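You operate a simulated robot arm through the tools that you are given. There is no shell and no other tool.

You run a simulated robot arm. Do the job below in one go: nothing can be reset, and whatever is moved stays where it is left.

Task
Take up the slack test belt and track it into the green field.
Fine: both knobs up to upright pointers, run it, then turn the yellow knob further up till the pointer stands in the green; stop it.

It is judged by the outcome, as a careful person would: the job done as asked, and still so three seconds after it is handed in. It fails if anything else is knocked over, pushed out of place, dropped, spilled or broken.

Robot
A 6-joint arm with a four-finger gripper on a trunk, on a base that drives. Base frame: it is fixed to the floor where the robot stands at the start and does not move with it; the origin is under the middle of the robot, x ahead of it, y to its left, z up. Lengths are in mm, angles in rad, forces in N, time in s.
With the tool pointing down near the work surface it reaches from about 160 to 920 mm from the robot's upright axis, wherever it stands. Its first joint turns from -2.897 to 2.897 rad. Places, roughly: belt switch [-800, -1700, 900]; chain cursor [-600, -2100, 1100]; green belt knob [-800, -1800, 1000]; green gauge block (3x5x8 cm) [-600, -1800, 800]; yellow belt knob [-900, -1600, 1000]. Payload 3.43 kg.
Tool frame: the origin (TCP) lies between the finger pads and is the grasp point; the fingertips stand 30 mm ahead of it; z points along the fingers, y is the line along which they close. The gripper opens to 120 mm. The gripper's body begins 85 mm behind the TCP.
Orientation is that of the tool frame in the base frame, as [roll, pitch, yaw] about the fixed x, y, z axes, in that order (R = Rz(yaw) Ry(pitch) Rx(roll)). With the fingers straight down and closing along the base's y, the tool's x points along the base's -x, its y along +y and its z along -z.

Tools
- The arm moves only by the tool nudge_tool. Its argument "motion" is a list that holds one entry, the list of rows, each a list of 7 numbers: the shift along the tool's x, y, z in mm, then the turn, a rotation vector about the tool's x, y, z in rad, then the closure in counts, from 0 (fully open) to 255 (shut). In form: [[[dx, dy, dz, wx, wy, wz, claw], ...]]. A call has 1 to 20 rows; each row shifts and turns the commanded pose from where the row before left it, along the tool's axes as they then stand. A row lasts 0.2 s, in which the tool goes at most 50 mm and 0.15 rad; a call with a longer step from one row to the next is refused whole, and so is a gripper value outside its range. Where a pose cannot be reached the arm comes as near as it can. A force on the tool above 40 N (or 10 N above the force at the start of the call, whichever is more), or a blocked arm, ends the call early, and 0.2 s more pass. The fingers move at their own pace and stop on an object; they squeeze with about 25 N. The grip force told is the motor's: it shows also when the fingers shut on nothing. Time passes only in rows, and 0.2 s behind the last, so rows that do not move let the fingers close. It gives the time, the measured TCP pose, the force on the tool (base axes), the opening and the grip force at its end, in the units of the frame above (readings bear some noise), with the torque about the TCP (base axes, N m) and any sound that the robot's microphone picked up.
- Cameras (640 x 400 px; columns grow to the right, rows downward): "scene" is now at [64.1, 165.7, 1561.3]; the picture's right is [-0.36, -0.93, 0.00], its down [-0.49, 0.19, -0.85] and it looks along [0.80, -0.31, -0.52] (base axes); focal length 274 px, centre (320, 200). "wrist" rides on the gripper at [71, -17, -121] in the tool frame; the picture's right is [0.23, 0.97, 0.00], its down [-0.81, 0.19, -0.55] and it looks along [-0.54, 0.13, 0.83] (tool axes); focal length 275 px, centre (320, 200). There is no depth. A picture from a camera that has moved, and an enlarged one, comes with that camera's place and axes in the base frame and with its lens.
- camera(camera): a new picture of that camera. The clock stands still meanwhile.
- raise_lower(by): slides the trunk up (or, below 0, down) by that many mm; the arm and the scene camera ride with it, the base frame stays. It gives what a move gives, with no picture.
- roll_base(legs): drives the robot by 1 to 6 legs, each [ahead, left, turn to the left] in mm, mm and rad, along the robot's own axes; the way and the turn of a leg run together, so that a leg with both is an arc; at most 1500 mm and 3.142 rad a leg. The arm and the cameras ride along, it lands a little off, and it stops where it bumps. It gives what a move gives.
- pan_tilt(pan, tilt): turns the head with the scene camera to pan (to the left, within 2.094 rad either way) and tilt (down, from -0.506 to 1.204), counted from straight ahead of the robot. It gives what a move gives.
- close_up(camera, box): a new picture of the part [left, top, right, bottom] of that camera's present view, enlarged. The clock stands still meanwhile.
- sign_off(): hands the job in; it is judged then, once.

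Places have to be worked out from the pictures, the camera data and where the tool is seen. Open the gripper and draw the arm clear of the work before you hand the job in, unless the task says otherwise.

The tools are called after "Call:" as a command line: name --argument value ..., lists and objects as JSON in quotes. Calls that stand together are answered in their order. nudge_tool: Moves the arm, as the interface text tells. Its arguments: {"type":"object","properties":{"motion":{"type":"array","items":{"type":"array","items":{"type":"array","items":{"type":"number"}}}}},"required":["motion"]} The other tools are called the same way: raise_lower (by) slides the trunk up or down; roll_base (legs) drives the base; pan_tilt (pan, tilt) turns the head that bears the scene camera; camera (camera) takes a picture; close_up (camera, box) takes an enlarged picture of a part of a camera's view; sign_off () hands the job in.

At the start:

```text
time: 0.0
tcp_pos: [528.1, -147.5, 1213.2]
orientation: [-3.14, 0.0, -3.141]
force: [0.0, -0.4, 0.0]
moment: [0.03, 0.05, -0.01]
opening: 120.1
finger_force: 0.1
trunk travel left (down, up): [-125.0, 415.0]
robot x, y, heading: [-1.1, -0.7, 0.0]
head pan, tilt: [-0.368, 0.55]
```

scene: 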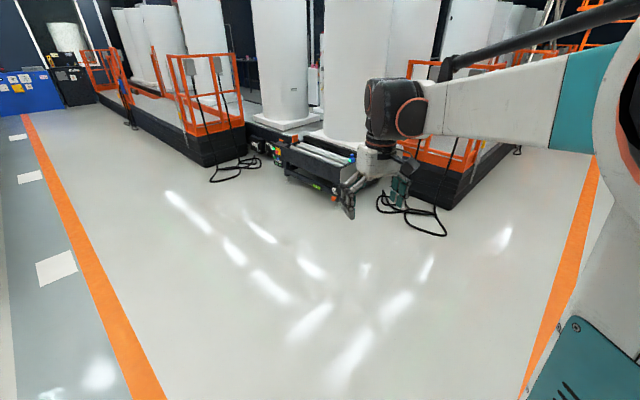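
wrist: 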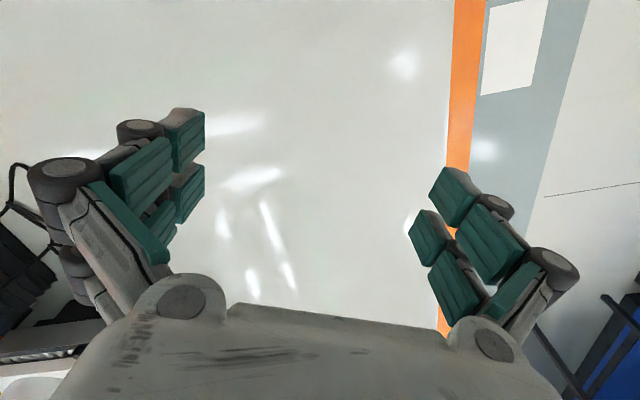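

The work lies behind and to the right of the robot, around [-800, -1700]. I turn the head that way first to see it before I drive.

Call:
pan_tilt --pan -2.0 --tilt 0.4

Call:
camera --camera "scene"

```text
time: 1.7
tcp_pos: [527.3, -146.1, 1211.9]
orientation: [-3.141, 0.001, -3.141]
force: [0.3, -0.1, 0.4]
moment: [0.04, 0.04, -0.04]
opening: 120.1
finger_force: 0.0
trunk travel left (down, up): [-125.0, 415.0]
robot x, y, heading: [-0.2, 2.1, -0.003]
head pan, tilt: [-2.0, 0.4]
```

```text
taken
camera scene: at [-58.2, 113.9, 1575.0], right [-0.91, 0.42, 0.0], down [0.16, 0.35, -0.92], along [-0.38, -0.84, -0.39], focal length 274 px, centre (320, 200)
```

scene: 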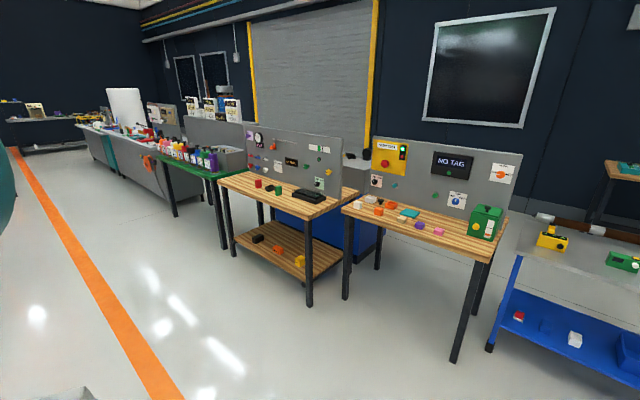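

Call:
close_up --camera "scene" --box '[340, 120, 530, 250]'

Call:
close_up --camera "scene" --box '[220, 110, 360, 220]'

```text
3.08 times, centred on (435, 185) of scene
camera zoom: at [-58.2, 113.9, 1575.0], right [-0.91, 0.42, 0.0], down [0.16, 0.35, -0.92], along [-0.38, -0.84, -0.39], focal length 844 px, centre (-34, 246)
```

zoom: 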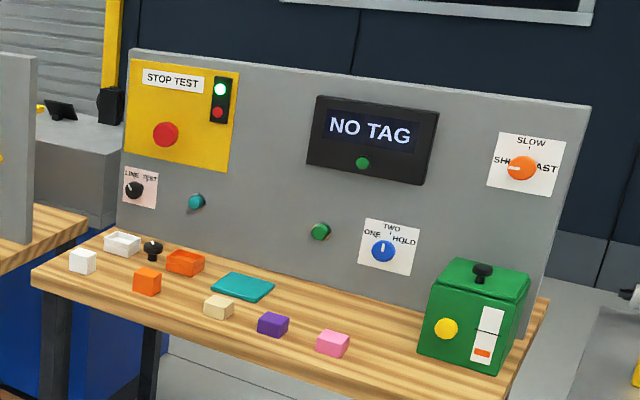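

```text
3.64 times, centred on (290, 165) of scene
camera zoom: at [-58.2, 113.9, 1575.0], right [-0.91, 0.42, 0.0], down [0.16, 0.35, -0.92], along [-0.38, -0.84, -0.39], focal length 997 px, centre (429, 327)
```

zoom: 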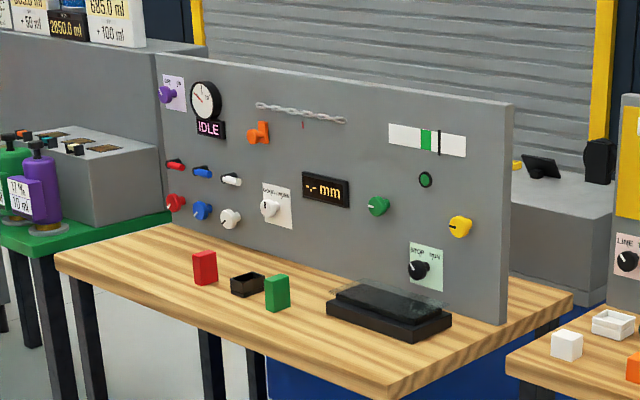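

The belt bench is the left one: green knob, yellow knob, STOP/RUN switch and a gauge with a green field. The panel faces roughly [0.9, 0.4], so I turn to face it in place, then slide across, stopping well short to look again.

Call:
roll_base --legs '[[0, 0, -2.72]]'

Call:
pan_tilt --pan 0.6 --tilt 0.4

Call:
camera --camera "scene"

```text
time: 8.6
tcp_pos: [-546.3, -46.2, 1211.7]
orientation: [-3.141, 0.0, 0.354]
force: [0.2, 0.1, -0.2]
moment: [0.0, 0.02, 0.01]
opening: 120.2
finger_force: 0.0
trunk travel left (down, up): [-125.0, 415.0]
robot x, y, heading: [-5.7, 0.0, -2.788]
head pan, tilt: [-2.0, 0.4]
```

```text
time: 11.0
tcp_pos: [-544.2, -45.2, 1213.3]
orientation: [3.141, 0.0, 0.354]
force: [0.2, 0.7, -0.6]
moment: [-0.03, 0.0, -0.01]
opening: 120.1
finger_force: 0.1
trunk travel left (down, up): [-125.0, 415.0]
robot x, y, heading: [2.6, -0.7, -2.786]
head pan, tilt: [0.6, 0.4]
```

```text
taken
camera scene: at [34.5, -258.2, 1575.0], right [-0.82, 0.58, 0.0], down [0.23, 0.32, -0.92], along [-0.53, -0.75, -0.39], focal length 274 px, centre (320, 200)
```

scene: 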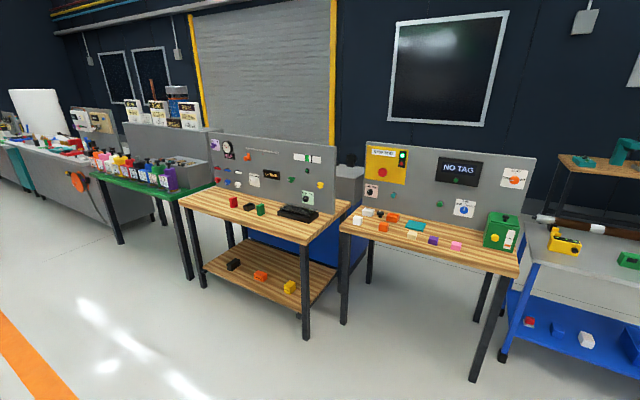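

I take a second-viewpoint close-up to triangulate the panel.

Call:
close_up --camera "scene" --box '[200, 125, 350, 225]'

```text
4.00 times, centred on (275, 175) of scene
camera zoom: at [34.5, -258.2, 1575.0], right [-0.82, 0.58, 0.0], down [0.23, 0.32, -0.92], along [-0.53, -0.75, -0.39], focal length 1097 px, centre (500, 300)
```

zoom: 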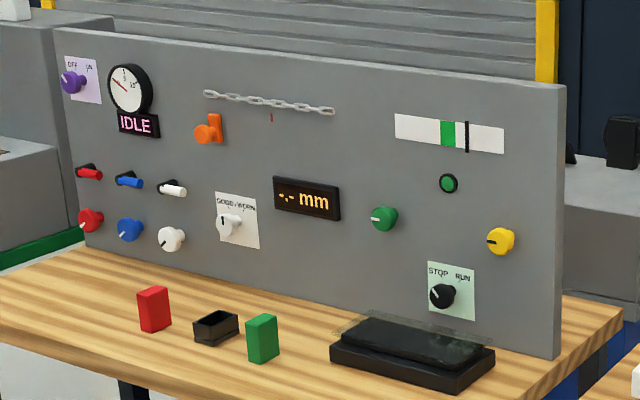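

Triangulating gives the green knob near [-794, -1762, 997] and the yellow near [-903, -1581, 989], so the panel normal is about [0.86, 0.52]. I slide over to about 1.15 m from the panel and turn to face it.

Call:
roll_base --legs '[[240, 1054, 0], [0, 0, 0.186]]'

Call:
pan_tilt --pan 0.0 --tilt 0.5

Call:
camera --camera "scene"

Call:
camera --camera "wrist"

```text
time: 17.2
tcp_pos: [-387.5, -1212.1, 1212.8]
orientation: [3.141, -0.001, 0.539]
force: [0.0, -0.3, 0.0]
moment: [0.04, 0.01, -0.01]
opening: 120.1
finger_force: 0.0
trunk travel left (down, up): [-125.0, 415.0]
robot x, y, heading: [138.1, -1065.8, -2.603]
head pan, tilt: [0.6, 0.4]
```

```text
time: 18.2
tcp_pos: [-387.1, -1213.1, 1212.4]
orientation: [3.14, 0.0, 0.539]
force: [1.0, 0.1, 0.3]
moment: [0.02, 0.03, -0.01]
opening: 120.1
finger_force: 0.1
trunk travel left (down, up): [-125.0, 415.0]
robot x, y, heading: [140.2, -1065.0, -2.602]
head pan, tilt: [0.0, 0.499]
```

```text
taken
camera scene: at [182.5, -1278.3, 1565.9], right [-0.51, 0.86, 0.0], down [0.41, 0.25, -0.88], along [-0.75, -0.45, -0.48], focal length 274 px, centre (320, 200)
```

scene: 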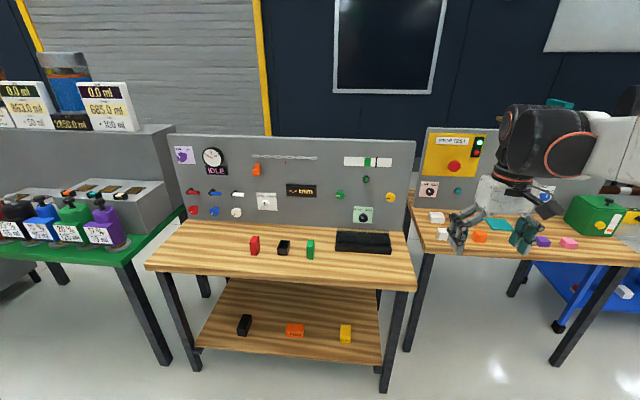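

```text
taken
camera wrist: at [-336.1, -1161.8, 1333.4], right [0.7, -0.72, 0.0], down [-0.6, -0.58, 0.55], along [-0.4, -0.39, -0.83], focal length 275 px, centre (320, 200)
```

wrist: 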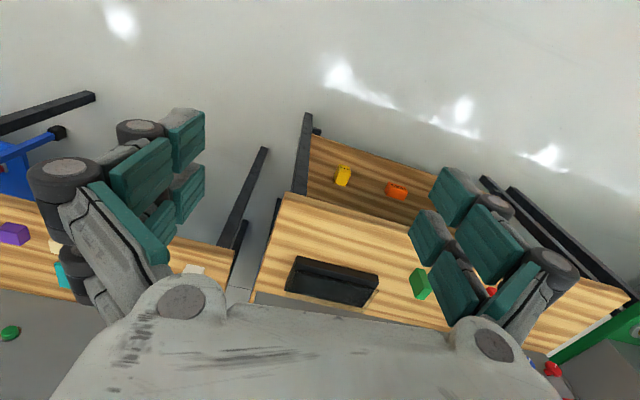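

The panel is nearly frontal now. A close-up of the belt controls lets me read their pose accurately.

Call:
close_up --camera "scene" --box '[320, 135, 424, 200]'

Call:
close_up --camera "scene" --box '[140, 115, 440, 305]'

```text
6.15 times, centred on (372, 168) of scene
camera zoom: at [182.5, -1278.3, 1565.9], right [-0.51, 0.86, 0.0], down [0.41, 0.25, -0.88], along [-0.75, -0.45, -0.48], focal length 1688 px, centre (0, 400)
```

zoom: 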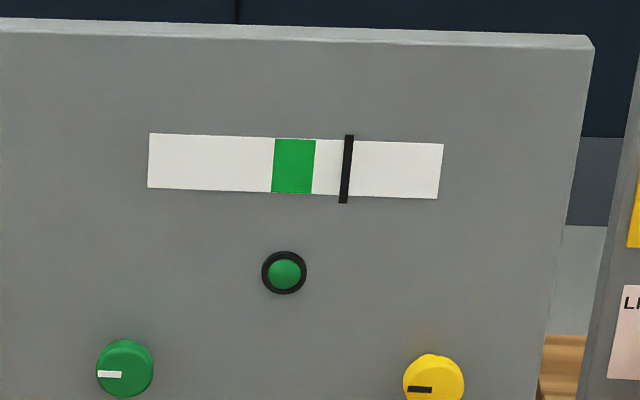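

```text
2.11 times, centred on (290, 210) of scene
camera zoom: at [182.5, -1278.3, 1565.9], right [-0.51, 0.86, 0.0], down [0.41, 0.25, -0.88], along [-0.75, -0.45, -0.48], focal length 577 px, centre (383, 179)
```

zoom: 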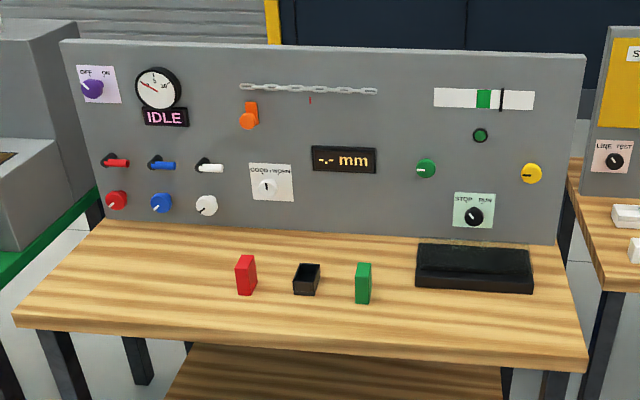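

Triangulated: green knob [-794, -1757, 1001], yellow knob [-888, -1560, 1003], panel normal ≈ [0.906, 0.423] (facing heading -2.705), switch near [-843, -1659, 887]. Both pointers stand at 9 o'clock, so "up" is clockwise. I square up to the panel, then extend the arm and bring the tool to horizontal while still clear of the bench.

Call:
roll_base --legs '[[0, 0, -0.103]]'

Call:
nudge_tool --motion '[[[-40, 0, 0, 0, 0, 0, 0], [-40, 0, 0, 0, 0, 0, 0], [-40, 0, 0, 0, 0, 0, 0], [-40, 0, 0, 0, 0, 0, 0], [0, 0, 0, 0, -0.1428, 0, 0], [0, 0, 0, 0, -0.1428, 0, 0], [0, 0, 0, 0, -0.1428, 0, 0], [0, 0, 0, 0, -0.1428, 0, 0], [0, 0, 0, 0, -0.1428, 0, 0], [0, 0, 0, 0, -0.1428, 0, 0], [0, 0, 0, 0, -0.1428, 0, 0], [0, 0, 0, 0, -0.1428, 0, 0], [0, 0, 0, 0, -0.1428, 0, 0], [0, 0, 0, 0, -0.1428, 0, 0], [0, 0, 0, 0, -0.1428, 0, 0]]]'

Call:
camera --camera "scene"

Call:
camera --camera "wrist"

```text
time: 19.1
tcp_pos: [-399.6, -1157.1, 1213.1]
orientation: [-3.141, -0.001, 0.435]
force: [0.1, 0.5, -0.3]
moment: [0.01, -0.02, 0.02]
opening: 120.0
finger_force: 0.1
trunk travel left (down, up): [-125.0, 415.0]
robot x, y, heading: [138.1, -1064.6, -2.706]
head pan, tilt: [0.0, 0.499]
```

```text
time: 22.4
tcp_pos: [-544.6, -1226.2, 1211.6]
orientation: [-2.06, 1.57, 1.517]
force: [-0.1, 0.4, -0.3]
moment: [0.01, 0.0, 0.0]
opening: 120.3
finger_force: 0.1
trunk travel left (down, up): [-125.0, 415.0]
robot x, y, heading: [138.1, -1064.7, -2.703]
head pan, tilt: [0.0, 0.499]
```

```text
taken
camera scene: at [160.5, -1281.5, 1565.9], right [-0.42, 0.91, 0.0], down [0.43, 0.2, -0.88], along [-0.8, -0.37, -0.48], focal length 274 px, centre (320, 200)
```

scene: 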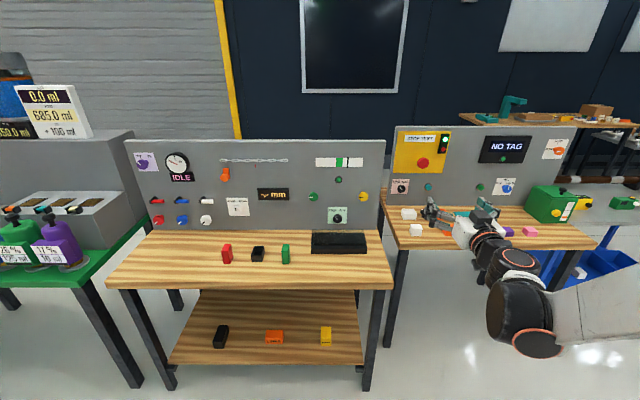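

```text
taken
camera wrist: at [-444.2, -1159.1, 1140.9], right [0.41, -0.88, -0.23], down [0.58, 0.06, 0.81], along [-0.7, -0.47, 0.54], focal length 275 px, centre (320, 200)
```

wrist: 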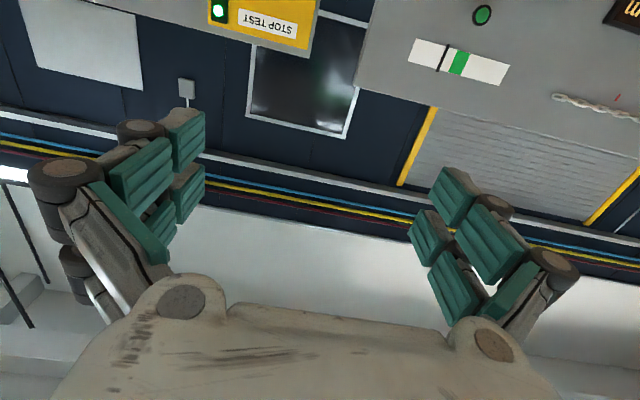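

The panel is now square to the robot, the tool is horizontal along the panel's normal, and the gauge stays visible. I lower the tool to knob height, line it up with the yellow knob laterally, pull back slightly, and part-close to ~70 mm before driving in.

Call:
nudge_tool --motion '[[[30, 22, -10, 0, 0, 0, 106], [30, 22, -10, 0, 0, 0, 106], [30, 22, -10, 0, 0, 0, 106], [30, 22, -10, 0, 0, 0, 106], [30, 22, -10, 0, 0, 0, 106], [30, 22, -10, 0, 0, 0, 106], [28, 25, 0, 0, 0, 0, 106]]]'

Call:
roll_base --legs '[[380, 0, 0]]'

Call:
camera --camera "scene"

```text
time: 23.9
tcp_pos: [-483.0, -1361.0, 1113.6]
orientation: [-1.042, 1.569, 2.537]
force: [0.3, 0.3, -0.2]
moment: [-0.01, 0.03, -0.01]
opening: 70.1
finger_force: 0.1
out of reach, approached as far as the arm can: row 3, 4, 5, 6, 7
trunk travel left (down, up): [-125.0, 415.0]
robot x, y, heading: [141.8, -1067.3, -2.704]
head pan, tilt: [0.0, 0.499]
```

```text
time: 26.4
tcp_pos: [-831.0, -1521.6, 1112.9]
orientation: [-1.776, 1.57, 1.802]
force: [0.5, 0.2, 1.3]
moment: [-0.02, 0.0, 0.0]
opening: 70.1
finger_force: 0.1
trunk travel left (down, up): [-125.0, 415.0]
robot x, y, heading: [-209.7, -1233.3, -2.709]
head pan, tilt: [0.0, 0.499]
```

```text
taken
camera scene: at [-187.8, -1444.0, 1565.9], right [-0.42, 0.91, 0.0], down [0.43, 0.2, -0.88], along [-0.8, -0.37, -0.48], focal length 274 px, centre (320, 200)
```

scene: 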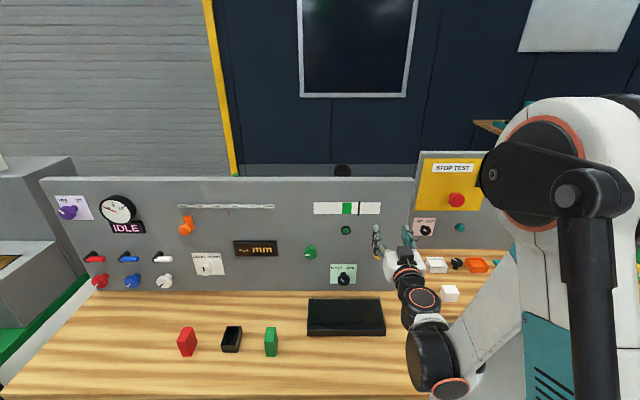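

The arm stopped lowering at z 1113 (out of reach in that configuration). Before lowering the trunk instead, I look at how the wrist links sit relative to the bench top.

Call:
close_up --camera "scene" --box '[330, 190, 640, 400]'

Call:
pan_tilt --pan -0.4 --tilt 0.9

Call:
camera --camera "scene"

Call:
camera --camera "wrist"

```text
1.90 times, centred on (485, 295) of scene
camera zoom: at [-187.8, -1444.0, 1565.9], right [-0.42, 0.91, 0.0], down [0.43, 0.2, -0.88], along [-0.8, -0.37, -0.48], focal length 522 px, centre (6, 19)
```

zoom: 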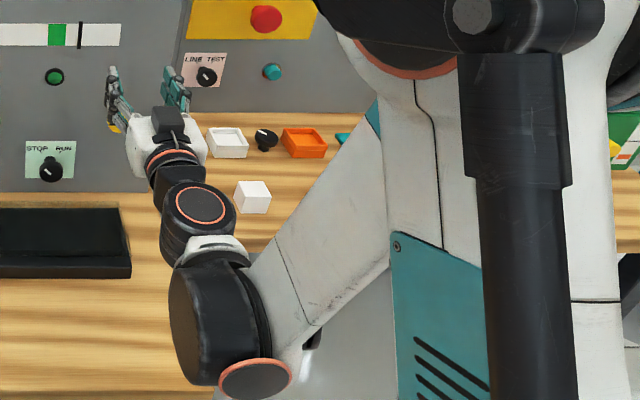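

```text
time: 27.2
tcp_pos: [-831.0, -1522.6, 1113.6]
orientation: [-1.622, 1.57, 1.954]
force: [0.7, -0.4, -0.1]
moment: [-0.01, 0.02, 0.03]
opening: 70.2
finger_force: 0.0
trunk travel left (down, up): [-125.0, 415.0]
robot x, y, heading: [-212.2, -1231.2, -2.705]
head pan, tilt: [-0.4, 0.901]
```

```text
taken
camera scene: at [-180.8, -1408.4, 1532.1], right [-0.04, 1.0, 0.0], down [0.78, 0.03, -0.62], along [-0.62, -0.02, -0.78], focal length 274 px, centre (320, 200)
```

scene: 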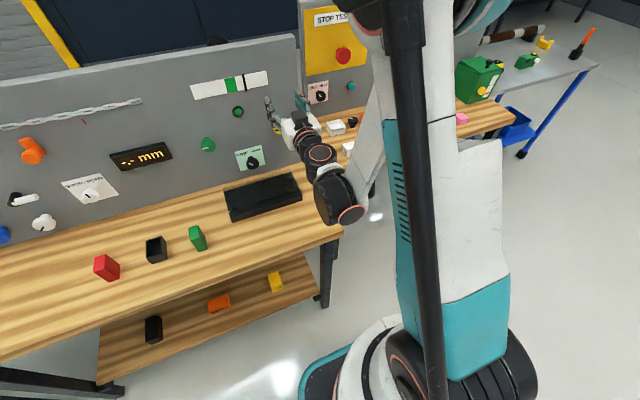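

```text
taken
camera wrist: at [-730.2, -1455.9, 1042.2], right [0.41, -0.88, -0.23], down [0.58, 0.06, 0.81], along [-0.7, -0.47, 0.54], focal length 275 px, centre (320, 200)
```

wrist: 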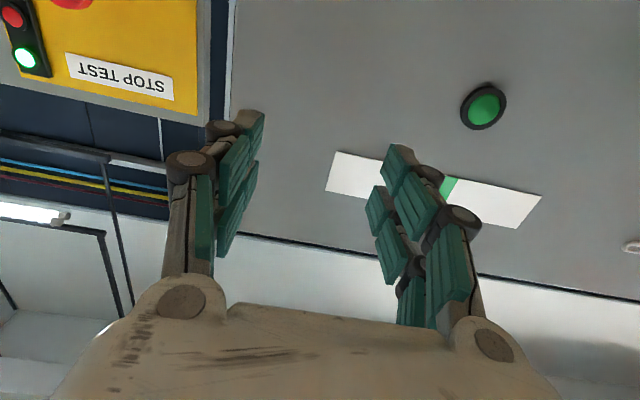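

Triangulating the wrist links puts them at about z 1100, well above the bench, but only ~340 mm ahead of the axis – the elbow is folded. I back off 200 mm so the arm can work lower with more reach, then lower and line up with the yellow knob.

Call:
roll_base --legs '[[-200, 0, 0]]'

Call:
pan_tilt --pan 0.0 --tilt 0.5

Call:
nudge_tool --motion '[[[0, 0, 40, 0, 0, 0, 106], [0, 0, 40, 0, 0, 0, 106], [30, 0, 30, 0, 0, 0, 106], [30, 0, 0, 0, 0, 0, 106], [30, 0, 0, 0, 0, 0, 106], [20, 0, 0, 0, 0, 0, 106]]]'

Call:
camera --camera "scene"

```text
time: 28.8
tcp_pos: [-652.2, -1439.5, 1112.7]
orientation: [-0.922, 1.569, 2.654]
force: [-0.2, 0.1, 0.2]
moment: [0.02, 0.0, 0.0]
opening: 69.8
finger_force: 0.1
trunk travel left (down, up): [-125.0, 415.0]
robot x, y, heading: [-28.7, -1148.6, -2.707]
head pan, tilt: [-0.4, 0.901]
```

```text
time: 29.7
tcp_pos: [-652.0, -1439.8, 1113.5]
orientation: [1.838, 1.57, -0.87]
force: [0.3, 0.6, 0.9]
moment: [0.03, -0.02, 0.0]
opening: 70.1
finger_force: 0.0
trunk travel left (down, up): [-125.0, 415.0]
robot x, y, heading: [-27.9, -1147.9, -2.705]
head pan, tilt: [0.0, 0.499]
```

```text
time: 31.1
tcp_pos: [-755.4, -1486.8, 1002.9]
orientation: [-1.007, 1.571, 2.571]
force: [0.8, 0.8, 0.2]
moment: [-0.01, 0.01, -0.02]
opening: 69.8
finger_force: 0.0
trunk travel left (down, up): [-125.0, 415.0]
robot x, y, heading: [-30.6, -1145.7, -2.708]
head pan, tilt: [0.0, 0.499]
```

```text
taken
camera scene: at [-10.4, -1361.4, 1565.9], right [-0.42, 0.91, 0.0], down [0.43, 0.2, -0.88], along [-0.8, -0.37, -0.48], focal length 274 px, centre (320, 200)
```

scene: 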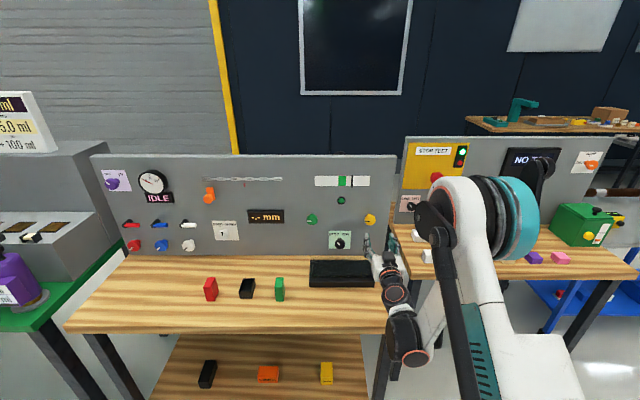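

The arm reached z 1003 freely. Zooming in on the knobs and gripper to check alignment.

Call:
close_up --camera "scene" --box '[290, 160, 440, 260]'

Call:
camera --camera "wrist"

```text
4.00 times, centred on (365, 210) of scene
camera zoom: at [-10.4, -1361.4, 1565.9], right [-0.42, 0.91, 0.0], down [0.43, 0.2, -0.88], along [-0.8, -0.37, -0.48], focal length 1097 px, centre (140, 160)
```

zoom: 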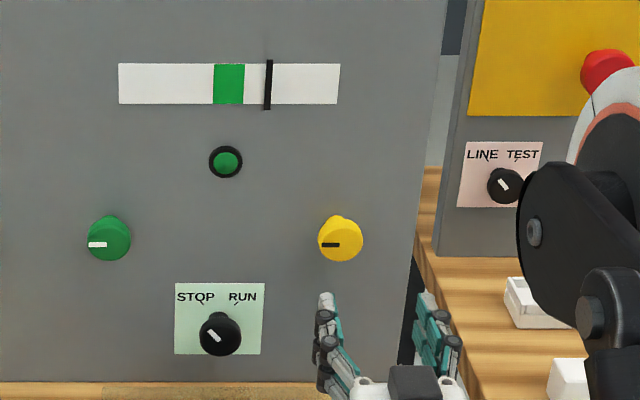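

```text
taken
camera wrist: at [-655.6, -1421.0, 932.4], right [0.41, -0.88, -0.23], down [0.58, 0.06, 0.81], along [-0.7, -0.47, 0.54], focal length 275 px, centre (320, 200)
```

wrist: 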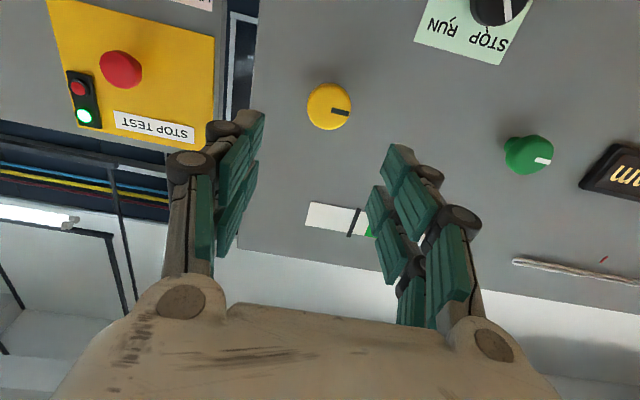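

The wrist view confirms the yellow knob axis at 10 mm left and 3 mm below the tool axis (z≈1000, 43 mm diameter). I align, roll the gripper −0.8 rad so there's room to turn clockwise, and approach around the knob.

Call:
nudge_tool --motion '[[[3, 10, 0, 0, 0, 0, 106], [0, 0, 0, 0, 0, -0.1333, 106], [0, 0, 0, 0, 0, -0.1333, 106], [0, 0, 0, 0, 0, -0.1333, 106], [0, 0, 0, 0, 0, -0.1333, 106], [0, 0, 0, 0, 0, -0.1333, 106], [0, 0, 0, 0, 0, -0.1333, 106], [0, 0, 30, 0, 0, 0, 106], [0, 0, 30, 0, 0, 0, 106], [0, 0, 20, 0, 0, 0, 106], [0, 0, 0, 0, 0, 0, 106]]]'

Call:
close_up --camera "scene" --box '[290, 160, 440, 260]'

Call:
camera --camera "wrist"

```text
time: 33.5
tcp_pos: [-825.6, -1526.8, 1002.2]
orientation: [-1.57, 0.77, 2.007]
force: [0.4, 0.1, -0.1]
moment: [0.02, -0.04, 0.0]
opening: 70.1
finger_force: 0.1
out of reach, approached as far as the arm can: row 1
trunk travel left (down, up): [-125.0, 415.0]
robot x, y, heading: [-29.6, -1146.9, -2.708]
head pan, tilt: [0.0, 0.499]
```

```text
4.00 times, centred on (365, 210) of scene
camera zoom: at [-10.3, -1361.4, 1565.9], right [-0.42, 0.91, 0.0], down [0.43, 0.2, -0.88], along [-0.8, -0.37, -0.48], focal length 1097 px, centre (140, 160)
```

zoom: 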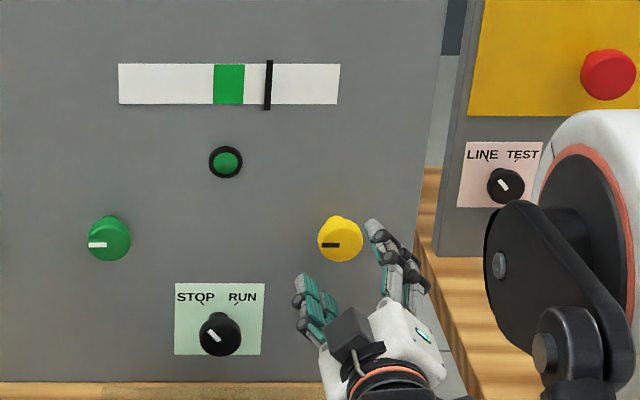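

```text
taken
camera wrist: at [-744.4, -1418.7, 965.3], right [0.22, -0.46, -0.86], down [0.8, -0.42, 0.43], along [-0.56, -0.78, 0.28], focal length 275 px, centre (320, 200)
```

wrist: 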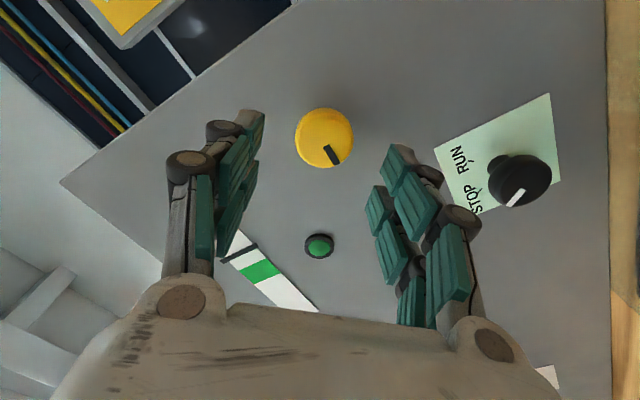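

Tool is centred within ~3 mm of the knob. I correct that, advance the last 58 mm and close on the knob.

Call:
nudge_tool --motion '[[[1, 3, 20, 0, 0, 0, 106], [0, 0, 20, 0, 0, 0, 106], [0, 0, 18, 0, 0, 0, 106], [0, 0, 0, 0, 0, 0, 106]]]'

Call:
camera --camera "wrist"

Call:
close_up --camera "scene" --box '[290, 160, 440, 260]'

```text
time: 34.5
tcp_pos: [-879.2, -1551.5, 1001.1]
orientation: [-1.572, 0.773, 2.007]
force: [-0.1, -0.2, 0.4]
moment: [0.0, -0.03, 0.01]
opening: 70.3
finger_force: 0.0
trunk travel left (down, up): [-125.0, 415.0]
robot x, y, heading: [-29.8, -1150.5, -2.708]
head pan, tilt: [0.0, 0.499]
```

```text
taken
camera wrist: at [-797.6, -1443.1, 963.1], right [0.22, -0.47, -0.86], down [0.8, -0.42, 0.43], along [-0.56, -0.78, 0.28], focal length 275 px, centre (320, 200)
```

wrist: 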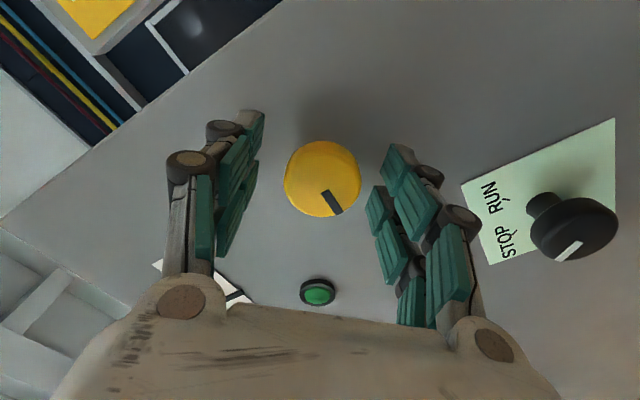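

```text
4.00 times, centred on (365, 210) of scene
camera zoom: at [-10.4, -1361.4, 1565.9], right [-0.42, 0.91, 0.0], down [0.43, 0.2, -0.88], along [-0.8, -0.37, -0.48], focal length 1097 px, centre (140, 160)
```

zoom: 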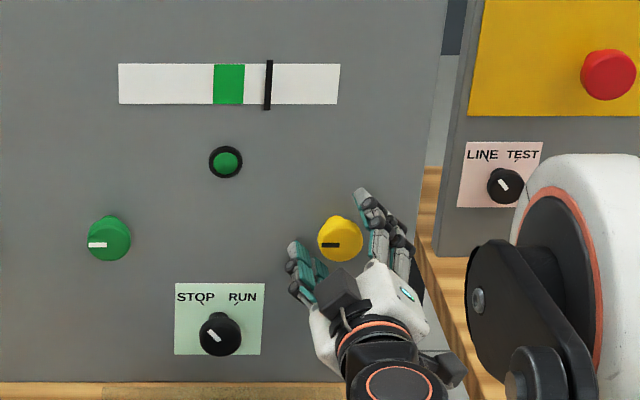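

The knob face is 9 mm ahead of the TCP, centred to ~1 mm, with ~20 mm of finger overlap. I close on it.

Call:
nudge_tool --motion '[[[0, 1, 0, 0, 0, 0, 150], [0, 0, 0, 0, 0, 0, 255], [0, 0, 0, 0, 0, 0, 255], [0, 0, 0, 0, 0, 0, 255]]]'

Call:
camera --camera "wrist"

Call:
close_up --camera "scene" --box '[290, 160, 440, 260]'

```text
time: 35.5
tcp_pos: [-877.5, -1552.6, 999.5]
orientation: [-1.571, 0.77, 2.007]
force: [1.9, -0.5, -2.3]
moment: [-0.02, 0.04, 0.21]
opening: 39.4
finger_force: 45.0
trunk travel left (down, up): [-125.0, 415.0]
robot x, y, heading: [-29.2, -1146.9, -2.708]
head pan, tilt: [0.0, 0.499]
```

```text
taken
camera wrist: at [-796.8, -1444.4, 962.4], right [0.22, -0.46, -0.86], down [0.8, -0.41, 0.43], along [-0.55, -0.78, 0.28], focal length 275 px, centre (320, 200)
```

wrist: 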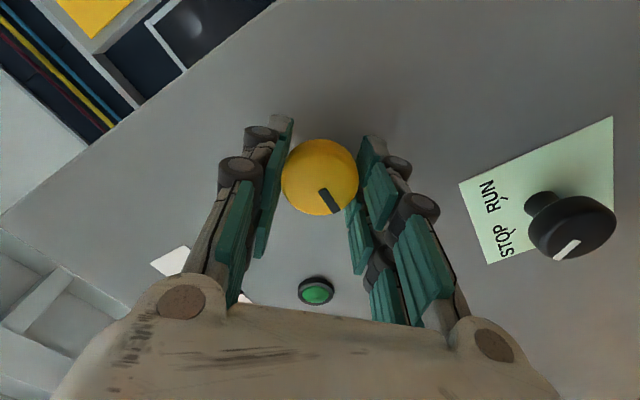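

```text
4.00 times, centred on (365, 210) of scene
camera zoom: at [-10.2, -1361.7, 1565.8], right [-0.42, 0.91, 0.0], down [0.43, 0.2, -0.88], along [-0.8, -0.37, -0.48], focal length 1097 px, centre (140, 160)
```

zoom: 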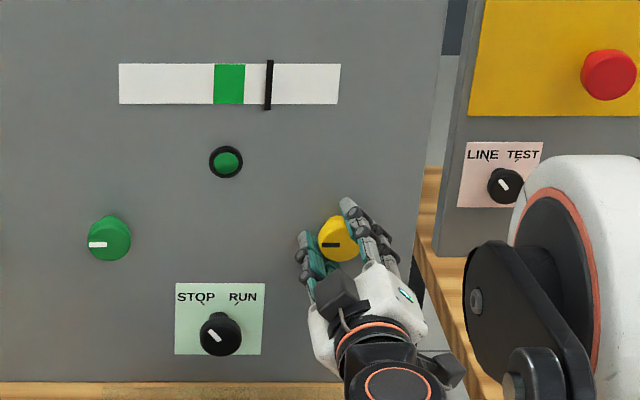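

The knob is held firmly (39 mm, low side forces). I turn 0.3 rad clockwise and check that the pointer follows.

Call:
nudge_tool --motion '[[[0, 0, 0, 0, 0, 0.1, 255], [0, 0, 0, 0, 0, 0.1, 255], [0, 0, 0, 0, 0, 0.1, 255]]]'

Call:
close_up --camera "scene" --box '[290, 160, 440, 260]'

Call:
camera --camera "wrist"

```text
time: 36.3
tcp_pos: [-877.6, -1552.7, 1000.9]
orientation: [-1.571, 1.072, 2.006]
force: [6.6, -0.4, -7.1]
moment: [-0.02, 0.05, 0.31]
opening: 39.3
finger_force: 44.9
trunk travel left (down, up): [-125.0, 415.0]
robot x, y, heading: [-29.0, -1147.5, -2.704]
head pan, tilt: [0.0, 0.499]
```

```text
4.00 times, centred on (365, 210) of scene
camera zoom: at [-10.2, -1361.8, 1565.8], right [-0.42, 0.91, 0.0], down [0.43, 0.2, -0.88], along [-0.8, -0.37, -0.48], focal length 1097 px, centre (140, 160)
```

zoom: 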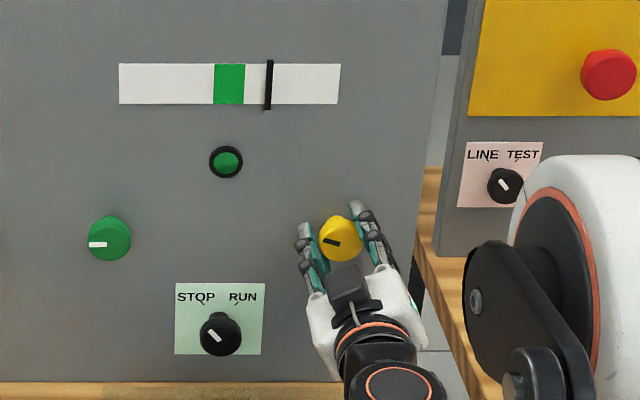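

```text
taken
camera wrist: at [-790.8, -1457.3, 945.4], right [0.31, -0.67, -0.67], down [0.74, -0.27, 0.62], along [-0.6, -0.69, 0.41], focal length 275 px, centre (320, 200)
```

wrist: 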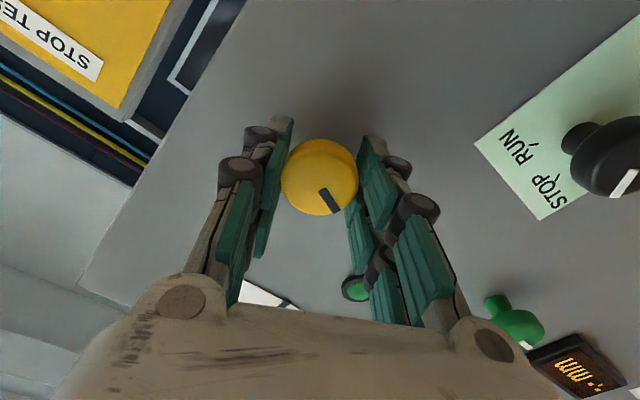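

The pointer follows exactly with no slip. I continue to just short of upright and then check.

Call:
nudge_tool --motion '[[[0, 0, 0, 0, 0, 0.12, 255], [0, 0, 0, 0, 0, 0.12, 255], [0, 0, 0, 0, 0, 0.12, 255], [0, 0, 0, 0, 0, 0.12, 255], [0, 0, 0, 0, 0, 0.12, 255], [0, 0, 0, 0, 0, 0.12, 255], [0, 0, 0, 0, 0, 0.12, 255], [0, 0, 0, 0, 0, 0.12, 255], [0, 0, 0, 0, 0, 0.12, 255], [0, 0, 0, 0, 0, 0.12, 255]]]'

Call:
close_up --camera "scene" --box '[340, 190, 400, 230]'

Call:
close_up --camera "scene" --box '[290, 160, 440, 260]'

Call:
camera --camera "wrist"

```text
time: 38.5
tcp_pos: [-877.8, -1553.3, 999.5]
orientation: [1.572, 0.869, -1.136]
force: [10.2, 2.0, -11.0]
moment: [0.22, -0.41, 0.35]
opening: 39.0
finger_force: 45.4
trunk travel left (down, up): [-125.0, 415.0]
robot x, y, heading: [-32.0, -1147.6, -2.705]
head pan, tilt: [0.0, 0.499]
```

```text
10.00 times, centred on (370, 210) of scene
camera zoom: at [-10.5, -1361.8, 1565.9], right [-0.42, 0.91, 0.0], down [0.43, 0.2, -0.88], along [-0.8, -0.37, -0.48], focal length 2742 px, centre (-180, 100)
```

zoom: 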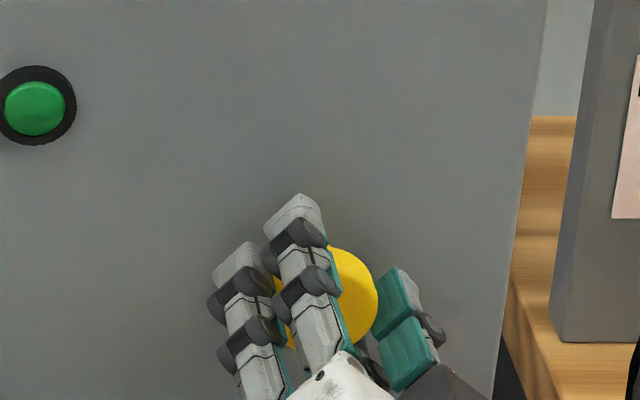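

```text
4.00 times, centred on (365, 210) of scene
camera zoom: at [-10.5, -1361.8, 1565.9], right [-0.42, 0.91, 0.0], down [0.43, 0.2, -0.88], along [-0.8, -0.37, -0.48], focal length 1097 px, centre (140, 160)
```

zoom: 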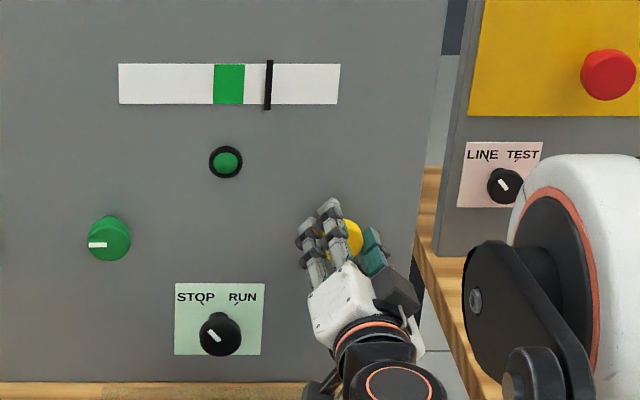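

```text
taken
camera wrist: at [-756.2, -1532.2, 935.1], right [0.38, -0.81, 0.45], down [0.34, 0.58, 0.74], along [-0.86, -0.12, 0.49], focal length 275 px, centre (320, 200)
```

wrist: 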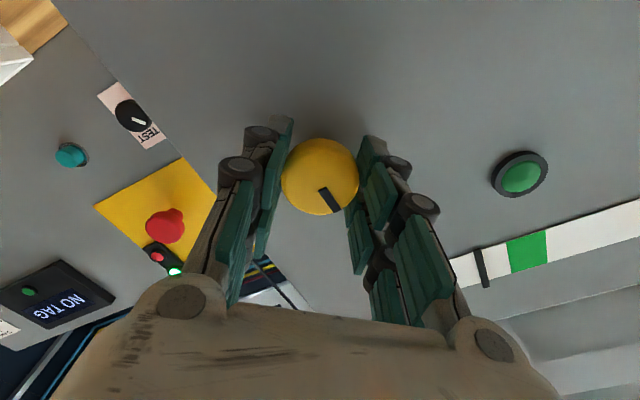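

No slip so far; tool has rotated 1.502 rad, so 0.069 rad remains. I finish the turn, open, back off 120 mm and check.

Call:
nudge_tool --motion '[[[0, 0, 0, 0, 0, 0.069, 255], [0, 0, 0, 0, 0, 0, 255], [0, 0, 0, 0, 0, 0, 106], [0, 0, 0, 0, 0, 0, 106], [0, 0, 0, 0, 0, 0, 106], [0, 0, -30, 0, 0, 0, 106], [0, 0, -30, 0, 0, 0, 106], [0, 0, -40, 0, 0, 0, 106], [0, 0, -40, 0, 0, 0, 106]]]'

Call:
camera --camera "wrist"

Call:
close_up --camera "scene" --box '[290, 160, 440, 260]'

```text
time: 40.5
tcp_pos: [-752.4, -1495.4, 1002.6]
orientation: [1.571, 0.801, -1.134]
force: [0.2, -0.8, -0.1]
moment: [-0.02, 0.02, 0.01]
opening: 70.1
finger_force: 0.1
trunk travel left (down, up): [-125.0, 415.0]
robot x, y, heading: [-31.0, -1147.0, -2.706]
head pan, tilt: [0.0, 0.499]
```

```text
taken
camera wrist: at [-628.6, -1477.8, 940.6], right [0.36, -0.78, 0.51], down [0.32, 0.62, 0.72], along [-0.88, -0.09, 0.47], focal length 275 px, centre (320, 200)
```

wrist: 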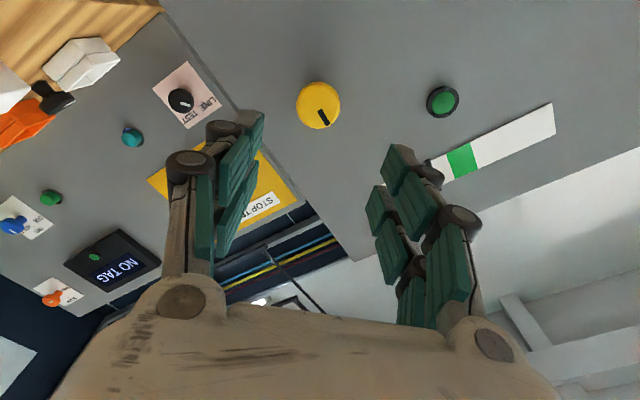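

```text
4.00 times, centred on (365, 210) of scene
camera zoom: at [-10.0, -1361.2, 1565.9], right [-0.42, 0.91, 0.0], down [0.43, 0.2, -0.88], along [-0.8, -0.37, -0.48], focal length 1097 px, centre (140, 160)
```

zoom: 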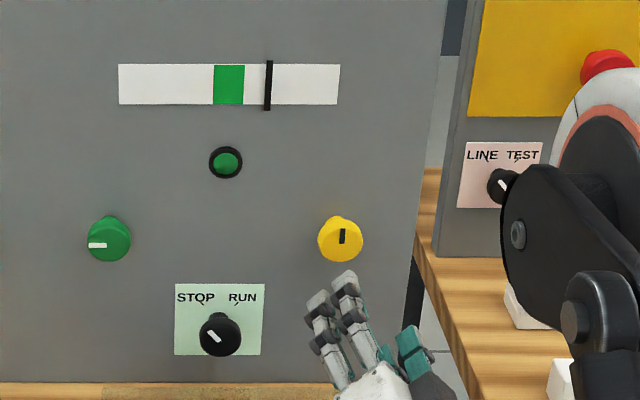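

Yellow pointer is upright. I roll the gripper back to −0.8 rad and slide 220 mm left in front of the green knob.

Call:
nudge_tool --motion '[[[0, 0, 0, 0, 0, -0.1428, 106], [0, 0, 0, 0, 0, -0.1428, 106], [0, 0, 0, 0, 0, -0.1428, 106], [0, 0, 0, 0, 0, -0.1428, 106], [0, 0, 0, 0, 0, -0.1428, 106], [0, 0, 0, 0, 0, -0.1428, 106], [0, 0, 0, 0, 0, -0.1428, 106], [0, 0, 0, 0, 0, -0.1428, 106], [0, 0, 0, 0, 0, -0.1428, 106], [0, 0, 0, 0, 0, -0.1428, 106], [0, 0, 0, 0, 0, -0.1428, 106], [-31.4, 30.9, 0, 0, 0, 0, 106], [-31.4, 30.9, 0, 0, 0, 0, 106], [-31.4, 30.9, 0, 0, 0, 0, 106], [-31.4, 30.9, 0, 0, 0, 0, 106], [-31.4, 30.9, 0, 0, 0, 0, 106], [0, 0, 40, 0, 0, 0, 106], [0, 0, 40, 0, 0, 0, 106], [0, 0, 0, 0, 0, 0, 106]]]'

Call:
camera --camera "wrist"

Call:
camera --camera "scene"

```text
time: 44.5
tcp_pos: [-733.6, -1727.2, 1001.4]
orientation: [-1.57, 0.769, 2.007]
force: [-0.2, -0.6, -0.9]
moment: [-0.04, 0.02, 0.02]
opening: 70.0
finger_force: 0.0
out of reach, approached as far as the arm can: row 4
trunk travel left (down, up): [-125.0, 415.0]
robot x, y, heading: [-31.1, -1147.5, -2.707]
head pan, tilt: [0.0, 0.499]
```

```text
taken
camera wrist: at [-652.1, -1618.6, 964.1], right [0.22, -0.46, -0.86], down [0.8, -0.42, 0.43], along [-0.56, -0.78, 0.28], focal length 275 px, centre (320, 200)
```

wrist: 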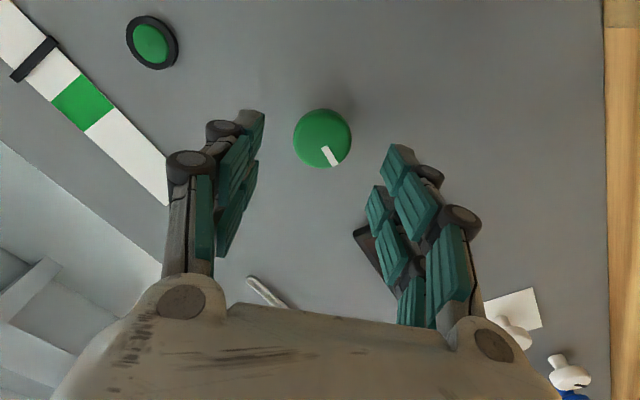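

```text
taken
camera scene: at [-10.4, -1361.6, 1565.9], right [-0.42, 0.91, 0.0], down [0.43, 0.2, -0.88], along [-0.8, -0.37, -0.48], focal length 274 px, centre (320, 200)
```

scene: 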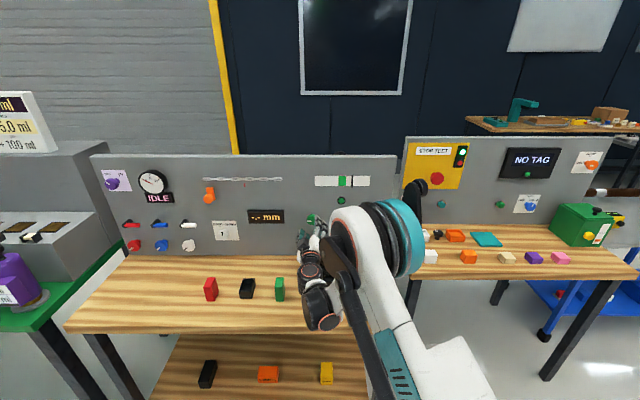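

Green knob is within 2 mm of the tool axis. Correct, advance 57 mm and close.

Call:
nudge_tool --motion '[[[1, 2, 20, 0, 0, 0, 106], [0, 0, 20, 0, 0, 0, 106], [0, 0, 17, 0, 0, 0, 106], [0, 0, 0, 0, 0, 0, 150], [0, 0, 0, 0, 0, 0, 255], [0, 0, 0, 0, 0, 0, 255], [0, 0, 0, 0, 0, 0, 255]]]'

Call:
camera --camera "wrist"

```text
time: 46.1
tcp_pos: [-784.9, -1752.4, 999.3]
orientation: [-1.571, 0.77, 2.006]
force: [-8.0, -1.7, 13.9]
moment: [-0.1, 0.15, -0.14]
opening: 39.6
finger_force: 45.0
trunk travel left (down, up): [-125.0, 415.0]
robot x, y, heading: [-28.2, -1152.5, -2.715]
head pan, tilt: [0.0, 0.499]
```

```text
taken
camera wrist: at [-703.4, -1643.6, 962.2], right [0.22, -0.46, -0.86], down [0.8, -0.42, 0.43], along [-0.56, -0.78, 0.28], focal length 275 px, centre (320, 200)
```

wrist: 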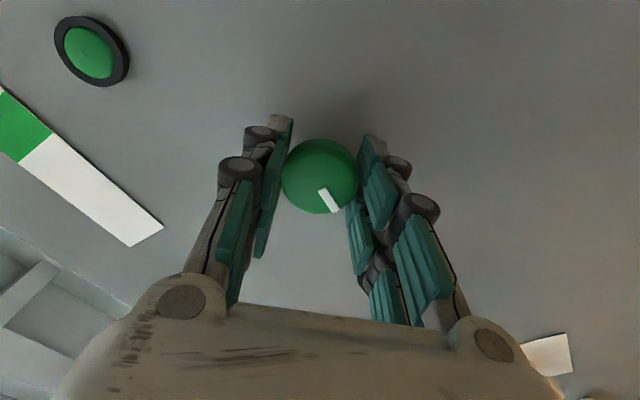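

Gripped; the force shows I'm ~1–2 mm low and shallow, so I ease that and turn 1.44 rad clockwise, then check.

Call:
nudge_tool --motion '[[[-1, -1, 1, 0, 0, 0, 255], [0, 0, 0, 0, 0, 0, 255], [0, 0, 0, 0, 0, 0.12, 255], [0, 0, 0, 0, 0, 0.12, 255], [0, 0, 0, 0, 0, 0.12, 255], [0, 0, 0, 0, 0, 0.12, 255], [0, 0, 0, 0, 0, 0.12, 255], [0, 0, 0, 0, 0, 0.12, 255], [0, 0, 0, 0, 0, 0.12, 255], [0, 0, 0, 0, 0, 0.12, 255], [0, 0, 0, 0, 0, 0.12, 255], [0, 0, 0, 0, 0, 0.12, 255], [0, 0, 0, 0, 0, 0.12, 255], [0, 0, 0, 0, 0, 0.12, 255]]]'

Call:
camera --camera "wrist"

Call:
close_up --camera "scene" --box '[260, 160, 410, 260]'

```text
time: 49.1
tcp_pos: [-784.6, -1752.4, 1000.6]
orientation: [1.571, 0.928, -1.137]
force: [21.3, 21.2, -20.4]
moment: [0.07, -0.1, -0.59]
opening: 39.5
finger_force: 44.9
trunk travel left (down, up): [-125.0, 415.0]
robot x, y, heading: [-29.7, -1146.4, -2.707]
head pan, tilt: [0.0, 0.499]
```

```text
taken
camera wrist: at [-665.1, -1727.8, 933.3], right [0.39, -0.83, 0.4], down [0.36, 0.53, 0.76], along [-0.85, -0.15, 0.51], focal length 275 px, centre (320, 200)
```

wrist: 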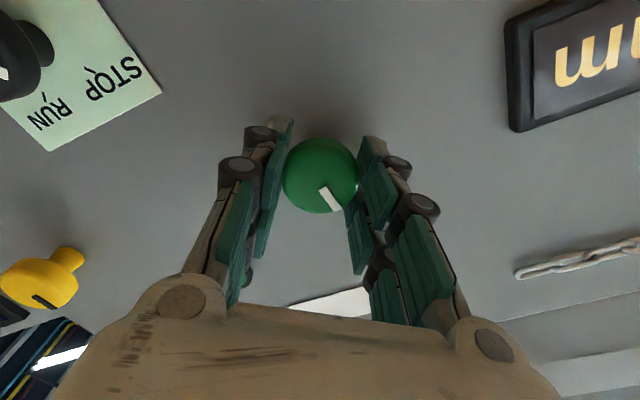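

```text
4.00 times, centred on (335, 210) of scene
camera zoom: at [-9.7, -1360.6, 1565.9], right [-0.42, 0.91, 0.0], down [0.43, 0.2, -0.88], along [-0.8, -0.37, -0.48], focal length 1097 px, centre (260, 160)
```

zoom: 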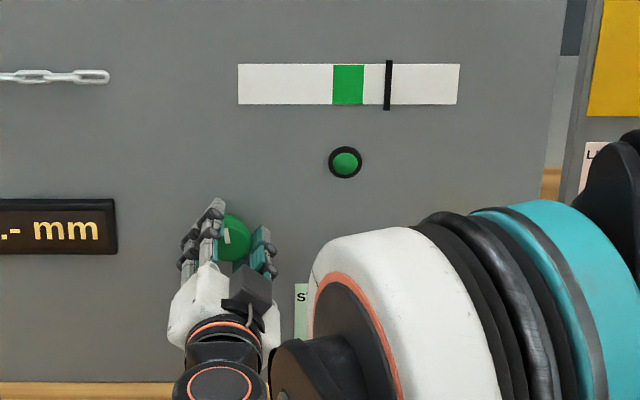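

No slip, but side forces rose to 36 N from slight misalignment. I ease the pose (back, down, right) and then finish the remaining 0.127 rad.

Call:
nudge_tool --motion '[[[0.5, -1, -1.5, 0, 0, 0, 255], [0.5, -1, -1.5, 0, 0, 0, 255], [0, 0, 0, 0, 0, 0, 255]]]'

```text
time: 49.8
tcp_pos: [-784.7, -1753.1, 999.7]
orientation: [1.568, 0.932, -1.134]
force: [-3.1, -1.1, 8.0]
moment: [0.01, -0.03, 0.14]
opening: 39.3
finger_force: 44.6
trunk travel left (down, up): [-125.0, 415.0]
robot x, y, heading: [-30.5, -1149.7, -2.705]
head pan, tilt: [0.0, 0.499]
stopped in row 3: the force on the tool passed its limit at 48 N (the readings are from after the stop); the commanded pose is now the measured one
```

Force has relaxed to ~9 N. I finish the turn gently.

Call:
nudge_tool --motion '[[[0, 0, 0, 0, 0, 0.065, 255], [0, 0, 0, 0, 0, 0.066, 255], [0, 0, 0, 0, 0, 0, 255]]]'

Call:
camera --camera "wrist"

Call:
close_up --camera "scene" --box '[260, 160, 410, 260]'

```text
time: 50.6
tcp_pos: [-782.4, -1751.8, 999.4]
orientation: [1.568, 0.801, -1.134]
force: [-7.7, -8.0, 13.8]
moment: [-0.3, 0.63, -0.61]
opening: 39.3
finger_force: 45.5
trunk travel left (down, up): [-125.0, 415.0]
robot x, y, heading: [-26.6, -1145.5, -2.706]
head pan, tilt: [0.0, 0.499]
```

```text
taken
camera wrist: at [-660.8, -1734.9, 937.0], right [0.36, -0.78, 0.51], down [0.32, 0.62, 0.72], along [-0.87, -0.1, 0.48], focal length 275 px, centre (320, 200)
```

wrist: 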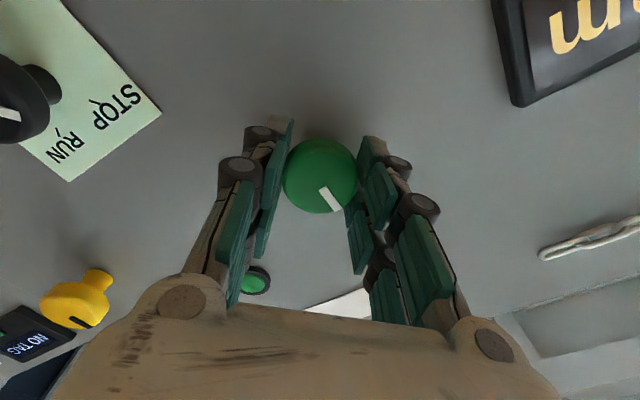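

```text
4.00 times, centred on (335, 210) of scene
camera zoom: at [-10.2, -1361.7, 1566.0], right [-0.42, 0.91, 0.0], down [0.43, 0.2, -0.88], along [-0.8, -0.37, -0.48], focal length 1097 px, centre (260, 160)
```

zoom: 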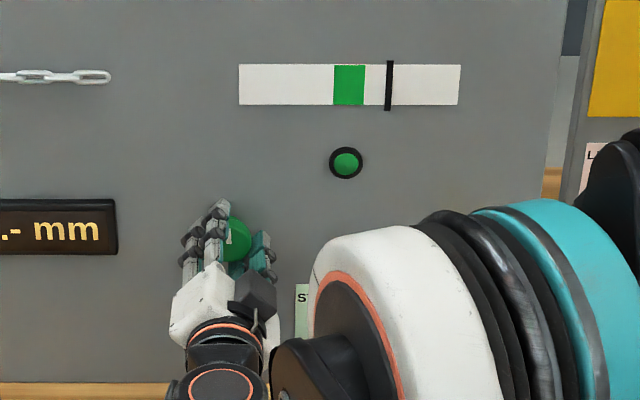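

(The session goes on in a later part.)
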